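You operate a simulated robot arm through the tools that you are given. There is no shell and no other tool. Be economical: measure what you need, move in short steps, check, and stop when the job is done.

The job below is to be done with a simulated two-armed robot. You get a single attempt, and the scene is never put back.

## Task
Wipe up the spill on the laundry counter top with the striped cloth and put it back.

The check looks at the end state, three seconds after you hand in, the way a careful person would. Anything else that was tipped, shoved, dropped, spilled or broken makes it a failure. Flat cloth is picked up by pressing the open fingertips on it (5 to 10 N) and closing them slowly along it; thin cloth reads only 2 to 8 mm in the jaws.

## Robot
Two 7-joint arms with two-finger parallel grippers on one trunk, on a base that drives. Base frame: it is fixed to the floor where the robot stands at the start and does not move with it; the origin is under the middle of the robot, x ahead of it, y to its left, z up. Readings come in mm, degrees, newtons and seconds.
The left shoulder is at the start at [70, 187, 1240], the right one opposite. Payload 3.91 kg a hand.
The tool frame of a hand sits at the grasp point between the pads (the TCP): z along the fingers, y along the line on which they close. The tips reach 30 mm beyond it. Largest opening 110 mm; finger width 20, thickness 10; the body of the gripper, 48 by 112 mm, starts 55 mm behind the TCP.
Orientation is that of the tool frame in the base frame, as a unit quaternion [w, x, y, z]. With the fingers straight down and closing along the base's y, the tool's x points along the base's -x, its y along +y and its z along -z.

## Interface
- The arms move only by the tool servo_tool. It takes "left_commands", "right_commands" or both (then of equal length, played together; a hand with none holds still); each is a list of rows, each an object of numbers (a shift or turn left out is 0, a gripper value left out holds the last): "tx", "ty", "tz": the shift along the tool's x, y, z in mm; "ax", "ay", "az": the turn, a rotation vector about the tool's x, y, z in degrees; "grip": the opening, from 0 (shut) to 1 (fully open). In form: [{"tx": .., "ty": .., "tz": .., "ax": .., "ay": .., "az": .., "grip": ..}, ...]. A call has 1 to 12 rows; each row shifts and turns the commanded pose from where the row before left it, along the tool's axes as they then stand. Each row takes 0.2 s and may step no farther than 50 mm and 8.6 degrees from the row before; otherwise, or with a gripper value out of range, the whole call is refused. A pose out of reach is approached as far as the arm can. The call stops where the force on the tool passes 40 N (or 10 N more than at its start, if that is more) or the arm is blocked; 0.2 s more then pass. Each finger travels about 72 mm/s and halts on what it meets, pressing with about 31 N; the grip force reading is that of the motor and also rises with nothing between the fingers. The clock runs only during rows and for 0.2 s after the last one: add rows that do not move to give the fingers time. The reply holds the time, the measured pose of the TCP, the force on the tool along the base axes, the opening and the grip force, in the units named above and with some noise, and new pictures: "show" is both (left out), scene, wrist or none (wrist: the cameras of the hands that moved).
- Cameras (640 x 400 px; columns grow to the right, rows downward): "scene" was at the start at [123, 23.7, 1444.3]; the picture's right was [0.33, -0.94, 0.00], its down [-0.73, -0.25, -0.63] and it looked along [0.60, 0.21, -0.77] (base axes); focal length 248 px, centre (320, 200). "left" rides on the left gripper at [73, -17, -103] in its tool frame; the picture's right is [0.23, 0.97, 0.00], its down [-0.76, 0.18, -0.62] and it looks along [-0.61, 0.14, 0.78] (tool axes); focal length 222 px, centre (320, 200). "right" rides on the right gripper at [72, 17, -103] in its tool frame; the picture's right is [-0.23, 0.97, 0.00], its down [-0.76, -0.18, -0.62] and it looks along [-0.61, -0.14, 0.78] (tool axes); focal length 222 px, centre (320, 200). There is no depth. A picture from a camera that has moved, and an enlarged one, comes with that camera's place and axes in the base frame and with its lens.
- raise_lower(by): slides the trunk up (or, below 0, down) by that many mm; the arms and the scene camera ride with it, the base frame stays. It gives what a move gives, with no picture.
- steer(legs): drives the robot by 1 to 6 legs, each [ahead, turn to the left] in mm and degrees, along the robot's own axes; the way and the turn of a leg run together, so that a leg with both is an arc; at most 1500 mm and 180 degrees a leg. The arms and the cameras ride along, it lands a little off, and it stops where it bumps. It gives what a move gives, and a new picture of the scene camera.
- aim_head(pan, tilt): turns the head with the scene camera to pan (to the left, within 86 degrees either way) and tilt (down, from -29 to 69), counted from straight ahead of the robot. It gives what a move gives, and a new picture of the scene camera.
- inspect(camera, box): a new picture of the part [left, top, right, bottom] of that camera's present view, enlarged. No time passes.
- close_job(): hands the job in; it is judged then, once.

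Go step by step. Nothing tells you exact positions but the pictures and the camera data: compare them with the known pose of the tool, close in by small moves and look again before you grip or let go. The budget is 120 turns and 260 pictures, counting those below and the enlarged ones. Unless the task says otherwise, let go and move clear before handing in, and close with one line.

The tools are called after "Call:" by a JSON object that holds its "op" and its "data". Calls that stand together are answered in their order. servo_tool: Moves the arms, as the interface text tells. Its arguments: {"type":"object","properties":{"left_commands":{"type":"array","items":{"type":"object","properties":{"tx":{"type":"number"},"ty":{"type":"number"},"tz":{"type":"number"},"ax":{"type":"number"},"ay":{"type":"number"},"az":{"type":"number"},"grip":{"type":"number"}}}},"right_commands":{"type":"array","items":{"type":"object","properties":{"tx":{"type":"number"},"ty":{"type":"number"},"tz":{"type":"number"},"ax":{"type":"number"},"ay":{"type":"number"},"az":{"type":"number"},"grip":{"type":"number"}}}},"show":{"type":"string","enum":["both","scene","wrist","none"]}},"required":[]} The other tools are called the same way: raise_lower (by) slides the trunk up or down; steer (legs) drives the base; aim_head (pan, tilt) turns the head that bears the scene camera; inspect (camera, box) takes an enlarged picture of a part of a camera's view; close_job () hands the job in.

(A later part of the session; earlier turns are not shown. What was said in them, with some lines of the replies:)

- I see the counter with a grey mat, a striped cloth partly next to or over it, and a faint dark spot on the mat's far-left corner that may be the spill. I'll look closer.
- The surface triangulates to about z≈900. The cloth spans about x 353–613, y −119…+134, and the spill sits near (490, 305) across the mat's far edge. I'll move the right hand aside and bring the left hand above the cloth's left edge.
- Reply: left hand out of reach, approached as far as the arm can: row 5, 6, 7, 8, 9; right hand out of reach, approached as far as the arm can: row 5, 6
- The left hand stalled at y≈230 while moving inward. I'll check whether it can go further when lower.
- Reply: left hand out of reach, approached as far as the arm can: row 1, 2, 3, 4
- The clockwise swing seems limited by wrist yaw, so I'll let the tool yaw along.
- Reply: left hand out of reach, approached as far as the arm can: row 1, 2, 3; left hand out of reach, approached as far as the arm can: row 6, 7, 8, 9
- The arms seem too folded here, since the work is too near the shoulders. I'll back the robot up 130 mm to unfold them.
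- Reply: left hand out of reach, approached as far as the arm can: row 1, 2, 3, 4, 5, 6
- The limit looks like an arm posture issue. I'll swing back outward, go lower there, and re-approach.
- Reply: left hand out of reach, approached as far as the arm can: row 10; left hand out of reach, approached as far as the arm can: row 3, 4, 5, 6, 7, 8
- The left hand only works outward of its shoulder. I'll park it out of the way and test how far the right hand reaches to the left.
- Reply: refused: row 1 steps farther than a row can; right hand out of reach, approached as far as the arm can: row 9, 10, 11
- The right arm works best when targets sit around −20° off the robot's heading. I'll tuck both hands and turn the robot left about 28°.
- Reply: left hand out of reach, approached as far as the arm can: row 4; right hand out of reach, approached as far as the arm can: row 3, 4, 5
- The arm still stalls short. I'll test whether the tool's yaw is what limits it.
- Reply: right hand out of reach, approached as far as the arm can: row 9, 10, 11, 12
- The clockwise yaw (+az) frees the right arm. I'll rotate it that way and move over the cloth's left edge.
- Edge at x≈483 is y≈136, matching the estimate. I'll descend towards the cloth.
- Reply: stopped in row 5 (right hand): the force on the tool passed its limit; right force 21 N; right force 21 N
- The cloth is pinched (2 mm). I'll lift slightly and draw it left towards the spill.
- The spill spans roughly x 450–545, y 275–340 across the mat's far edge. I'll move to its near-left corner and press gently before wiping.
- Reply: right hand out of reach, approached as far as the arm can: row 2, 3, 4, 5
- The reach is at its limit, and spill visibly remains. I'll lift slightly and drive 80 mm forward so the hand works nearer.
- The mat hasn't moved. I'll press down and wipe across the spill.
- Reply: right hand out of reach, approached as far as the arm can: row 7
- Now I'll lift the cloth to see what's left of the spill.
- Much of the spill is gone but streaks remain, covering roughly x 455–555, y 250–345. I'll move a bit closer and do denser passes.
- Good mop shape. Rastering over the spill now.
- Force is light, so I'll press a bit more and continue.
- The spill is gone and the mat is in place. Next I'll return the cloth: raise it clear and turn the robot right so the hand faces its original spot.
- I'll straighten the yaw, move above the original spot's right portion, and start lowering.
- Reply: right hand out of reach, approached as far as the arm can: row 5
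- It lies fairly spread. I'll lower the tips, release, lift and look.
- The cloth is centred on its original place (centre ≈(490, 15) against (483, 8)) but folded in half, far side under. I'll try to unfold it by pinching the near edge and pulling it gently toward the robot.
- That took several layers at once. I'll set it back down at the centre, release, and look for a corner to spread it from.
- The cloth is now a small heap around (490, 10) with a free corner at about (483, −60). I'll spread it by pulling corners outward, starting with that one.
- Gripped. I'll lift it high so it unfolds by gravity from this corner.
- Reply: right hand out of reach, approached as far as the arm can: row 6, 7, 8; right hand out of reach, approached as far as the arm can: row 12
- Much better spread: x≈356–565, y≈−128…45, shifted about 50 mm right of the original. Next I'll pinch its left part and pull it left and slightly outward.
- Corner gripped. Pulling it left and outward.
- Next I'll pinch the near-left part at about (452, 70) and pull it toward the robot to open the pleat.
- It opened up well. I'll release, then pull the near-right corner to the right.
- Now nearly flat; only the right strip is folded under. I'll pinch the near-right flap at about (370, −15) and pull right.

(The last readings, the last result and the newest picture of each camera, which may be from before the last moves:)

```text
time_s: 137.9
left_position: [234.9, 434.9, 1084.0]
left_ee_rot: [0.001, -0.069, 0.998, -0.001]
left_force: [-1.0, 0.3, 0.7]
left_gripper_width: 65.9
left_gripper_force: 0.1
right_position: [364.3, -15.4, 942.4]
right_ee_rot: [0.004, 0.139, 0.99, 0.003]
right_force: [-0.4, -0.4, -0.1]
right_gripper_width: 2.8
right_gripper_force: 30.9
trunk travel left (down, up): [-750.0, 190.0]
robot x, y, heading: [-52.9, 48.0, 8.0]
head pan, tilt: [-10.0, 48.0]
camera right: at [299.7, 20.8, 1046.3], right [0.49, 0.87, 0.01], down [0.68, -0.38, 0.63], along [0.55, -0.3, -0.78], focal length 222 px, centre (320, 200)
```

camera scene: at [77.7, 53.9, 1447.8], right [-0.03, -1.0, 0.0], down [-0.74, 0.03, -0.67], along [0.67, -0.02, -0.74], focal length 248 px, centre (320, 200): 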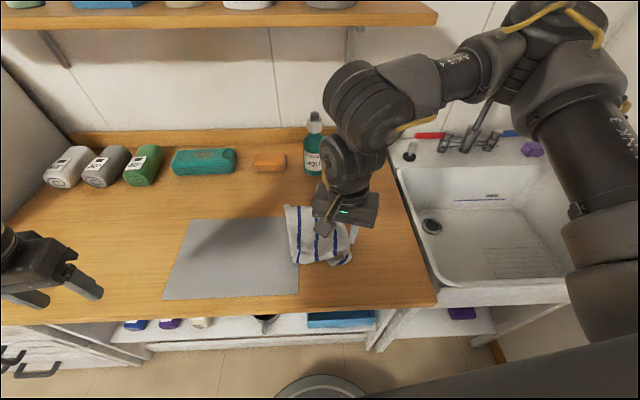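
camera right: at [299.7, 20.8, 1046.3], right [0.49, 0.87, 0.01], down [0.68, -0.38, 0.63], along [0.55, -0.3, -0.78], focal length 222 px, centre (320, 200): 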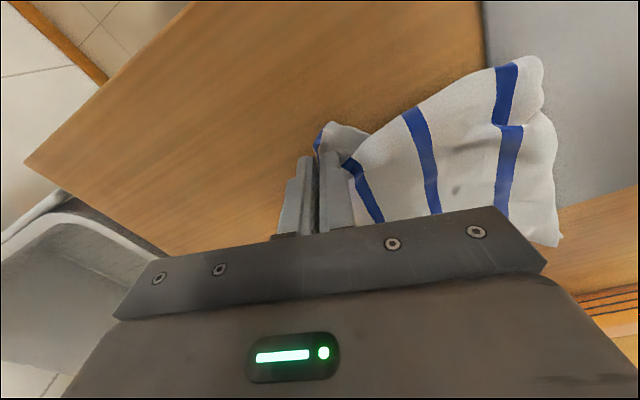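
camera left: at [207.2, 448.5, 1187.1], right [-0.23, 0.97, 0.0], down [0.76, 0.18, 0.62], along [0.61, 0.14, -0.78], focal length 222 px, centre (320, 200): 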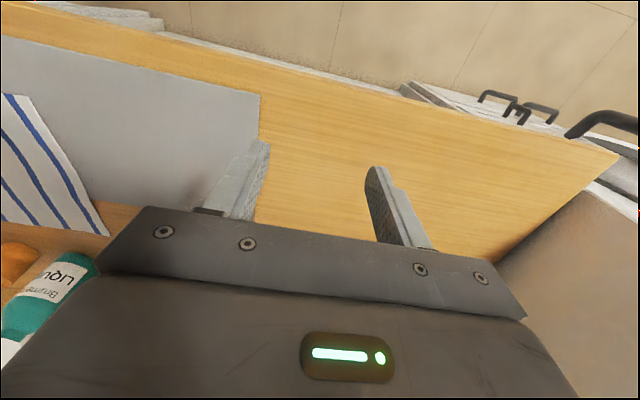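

Call:
{"op": "servo_tool", "data": {"right_commands": [{"tx": -4, "ty": -16}, {"tx": -4, "ty": -16}, {"tx": -4, "ty": -16}, {"tx": -4, "ty": -16}, {"tx": -2, "ty": -8}, {}], "show": "wrist"}}

Call:
{"op": "inspect", "data": {"camera": "scene", "box": [260, 170, 420, 280]}}

```text
time_s: 139.3
left_position: [235.5, 435.9, 1084.5]
left_ee_rot: [0.001, -0.07, 0.998, -0.001]
left_force: [0.3, 1.3, 0.4]
left_gripper_width: 66.0
left_gripper_force: 0.2
right_position: [362.1, -88.2, 941.9]
right_ee_rot: [0.003, 0.139, 0.99, 0.002]
right_force: [1.1, -0.2, 0.2]
right_gripper_width: 3.1
right_gripper_force: 30.7
trunk travel left (down, up): [-750.0, 190.0]
robot x, y, heading: [-51.0, 46.7, 7.9]
head pan, tilt: [-10.0, 48.0]
camera right: at [297.2, -53.3, 1045.7], right [0.49, 0.87, 0.01], down [0.68, -0.38, 0.63], along [0.55, -0.3, -0.78], focal length 222 px, centre (320, 200)
```

right: 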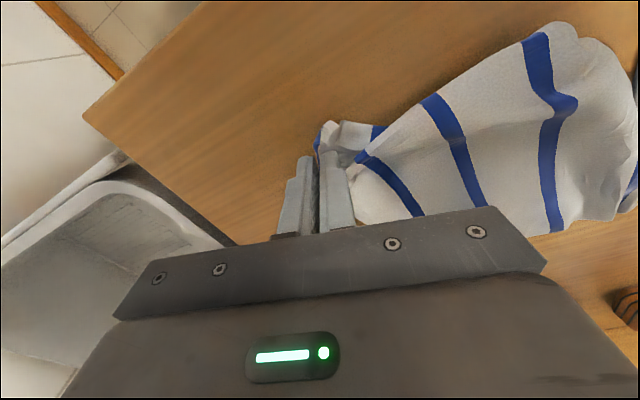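

```text
3.64 times, centred on (340, 225) of scene
camera zoom: at [77.8, 53.4, 1447.8], right [-0.03, -1.0, 0.0], down [-0.74, 0.03, -0.67], along [0.67, -0.02, -0.74], focal length 902 px, centre (247, 109)
```

zoom: 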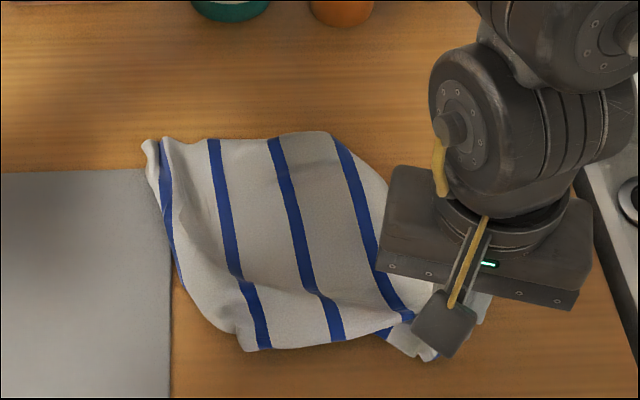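

The cloth is well spread over its original area. Releasing and moving clear.

Call:
{"op": "servo_tool", "data": {"right_commands": [{"tz": 5}, {"tz": 2}, {"grip": 0.1}, {"grip": 0.2}, {}, {"tz": -15}, {"tz": -40}, {"tz": -40}, {"tz": -40}, {"tx": 40, "tz": -20}, {}], "show": "none"}}

Call:
{"op": "steer", "data": {"legs": [[-150, 0]]}}

Call:
{"op": "servo_tool", "data": {"right_commands": [{}], "show": "both"}}

Call:
{"op": "inspect", "data": {"camera": "scene", "box": [150, 90, 450, 270]}}

```text
time_s: 141.7
left_position: [235.3, 436.2, 1084.6]
left_ee_rot: [0.0, -0.07, 0.998, -0.002]
left_force: [0.5, 0.1, -0.3]
left_gripper_width: 66.1
left_gripper_force: 0.0
right_position: [321.2, -78.1, 1090.3]
right_ee_rot: [0.003, 0.139, 0.99, 0.002]
right_force: [0.3, 0.2, 0.6]
right_gripper_width: 21.9
right_gripper_force: 0.1
trunk travel left (down, up): [-750.0, 190.0]
robot x, y, heading: [-49.8, 44.9, 8.2]
head pan, tilt: [-10.0, 48.0]
```

```text
time_s: 143.1
left_position: [87.2, 413.9, 1083.9]
left_ee_rot: [0.0, -0.07, 0.998, -0.001]
left_force: [0.3, 0.0, -0.3]
left_gripper_width: 66.2
left_gripper_force: 0.1
right_position: [173.4, -100.5, 1089.2]
right_ee_rot: [0.003, 0.138, 0.99, 0.002]
right_force: [0.6, 0.7, -0.8]
right_gripper_width: 22.1
right_gripper_force: 0.0
trunk travel left (down, up): [-750.0, 190.0]
robot x, y, heading: [-202.0, 28.4, 7.9]
head pan, tilt: [-10.0, 48.0]
camera scene: at [-69.1, 32.3, 1447.5], right [-0.03, -1.0, 0.0], down [-0.74, 0.03, -0.67], along [0.67, -0.02, -0.74], focal length 248 px, centre (320, 200)
```

scene: 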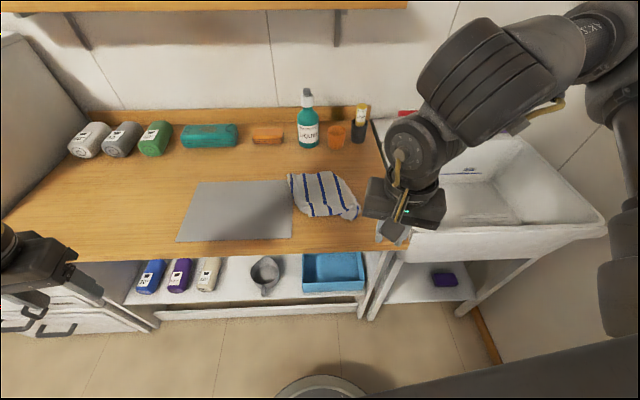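

```text
time_s: 143.5
left_position: [86.6, 414.7, 1083.4]
left_ee_rot: [-0.001, -0.07, 0.998, -0.002]
left_force: [0.4, -0.3, -0.3]
left_gripper_width: 65.9
left_gripper_force: 0.1
right_position: [172.3, -99.2, 1088.7]
right_ee_rot: [0.004, 0.139, 0.99, 0.002]
right_force: [0.2, -0.1, 0.3]
right_gripper_width: 22.0
right_gripper_force: 0.1
trunk travel left (down, up): [-750.0, 190.0]
robot x, y, heading: [-201.9, 28.4, 7.8]
head pan, tilt: [-10.0, 48.0]
camera scene: at [-70.0, 32.2, 1447.7], right [-0.04, -1.0, 0.0], down [-0.74, 0.03, -0.67], along [0.67, -0.02, -0.74], focal length 248 px, centre (320, 200)
camera right: at [107.8, -64.1, 1192.9], right [0.49, 0.87, 0.01], down [0.68, -0.38, 0.63], along [0.55, -0.3, -0.78], focal length 222 px, centre (320, 200)
```

scene: 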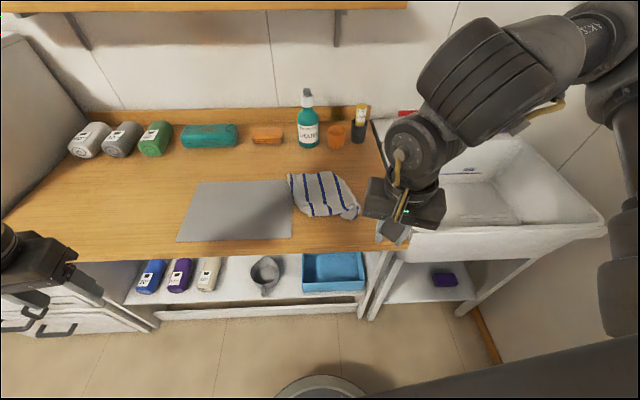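
right: 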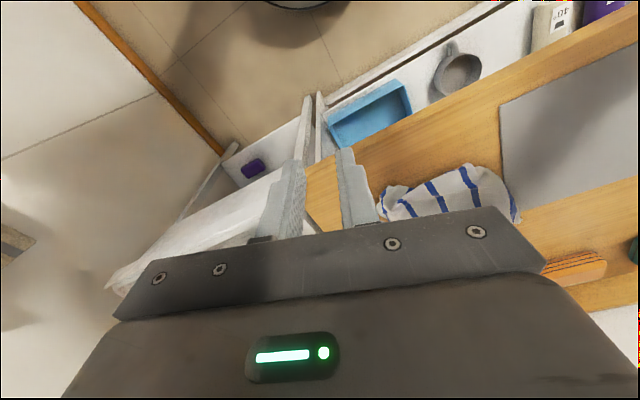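

```text
2.13 times, centred on (300, 180) of scene
camera zoom: at [-70.0, 32.2, 1447.7], right [-0.04, -1.0, 0.0], down [-0.74, 0.03, -0.67], along [0.67, -0.02, -0.74], focal length 529 px, centre (363, 243)
```

zoom: 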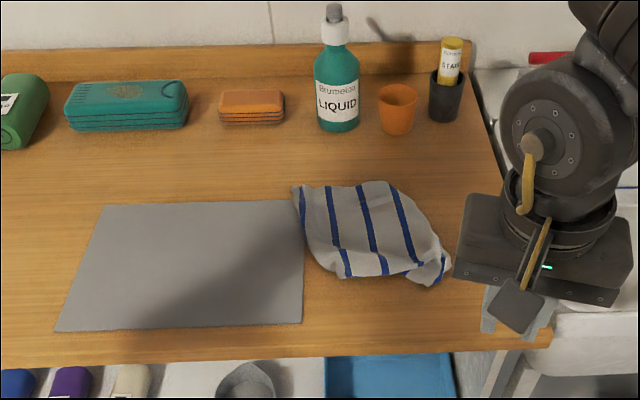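

The cloth is back in place and everything else stands upright. I'll check the wiped area once more.

Call:
{"op": "inspect", "data": {"camera": "scene", "box": [180, 150, 310, 230]}}

```text
4.92 times, centred on (245, 190) of scene
camera zoom: at [-70.0, 32.2, 1447.7], right [-0.04, -1.0, 0.0], down [-0.74, 0.03, -0.67], along [0.67, -0.02, -0.74], focal length 1221 px, centre (689, 249)
```

zoom: 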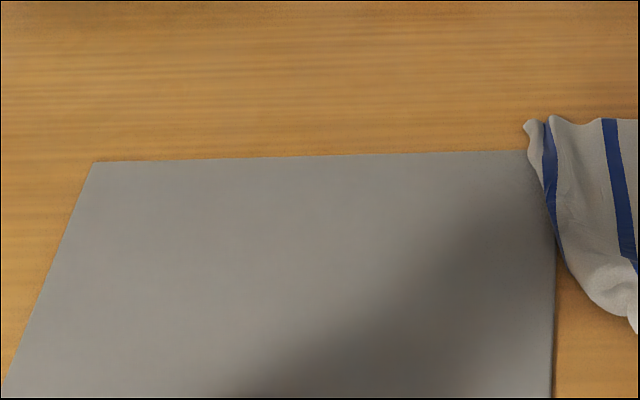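

The spill area is clean, and both hands are clear of the counter, so I'm handing in.

Call:
{"op": "close_job", "data": {}}

```text
The job is handed in.
```

The spill is wiped up and the striped cloth is back in its original place, spread out but a little wrinkled and with one corner still folded. Nothing else on the counter looks moved or tipped.
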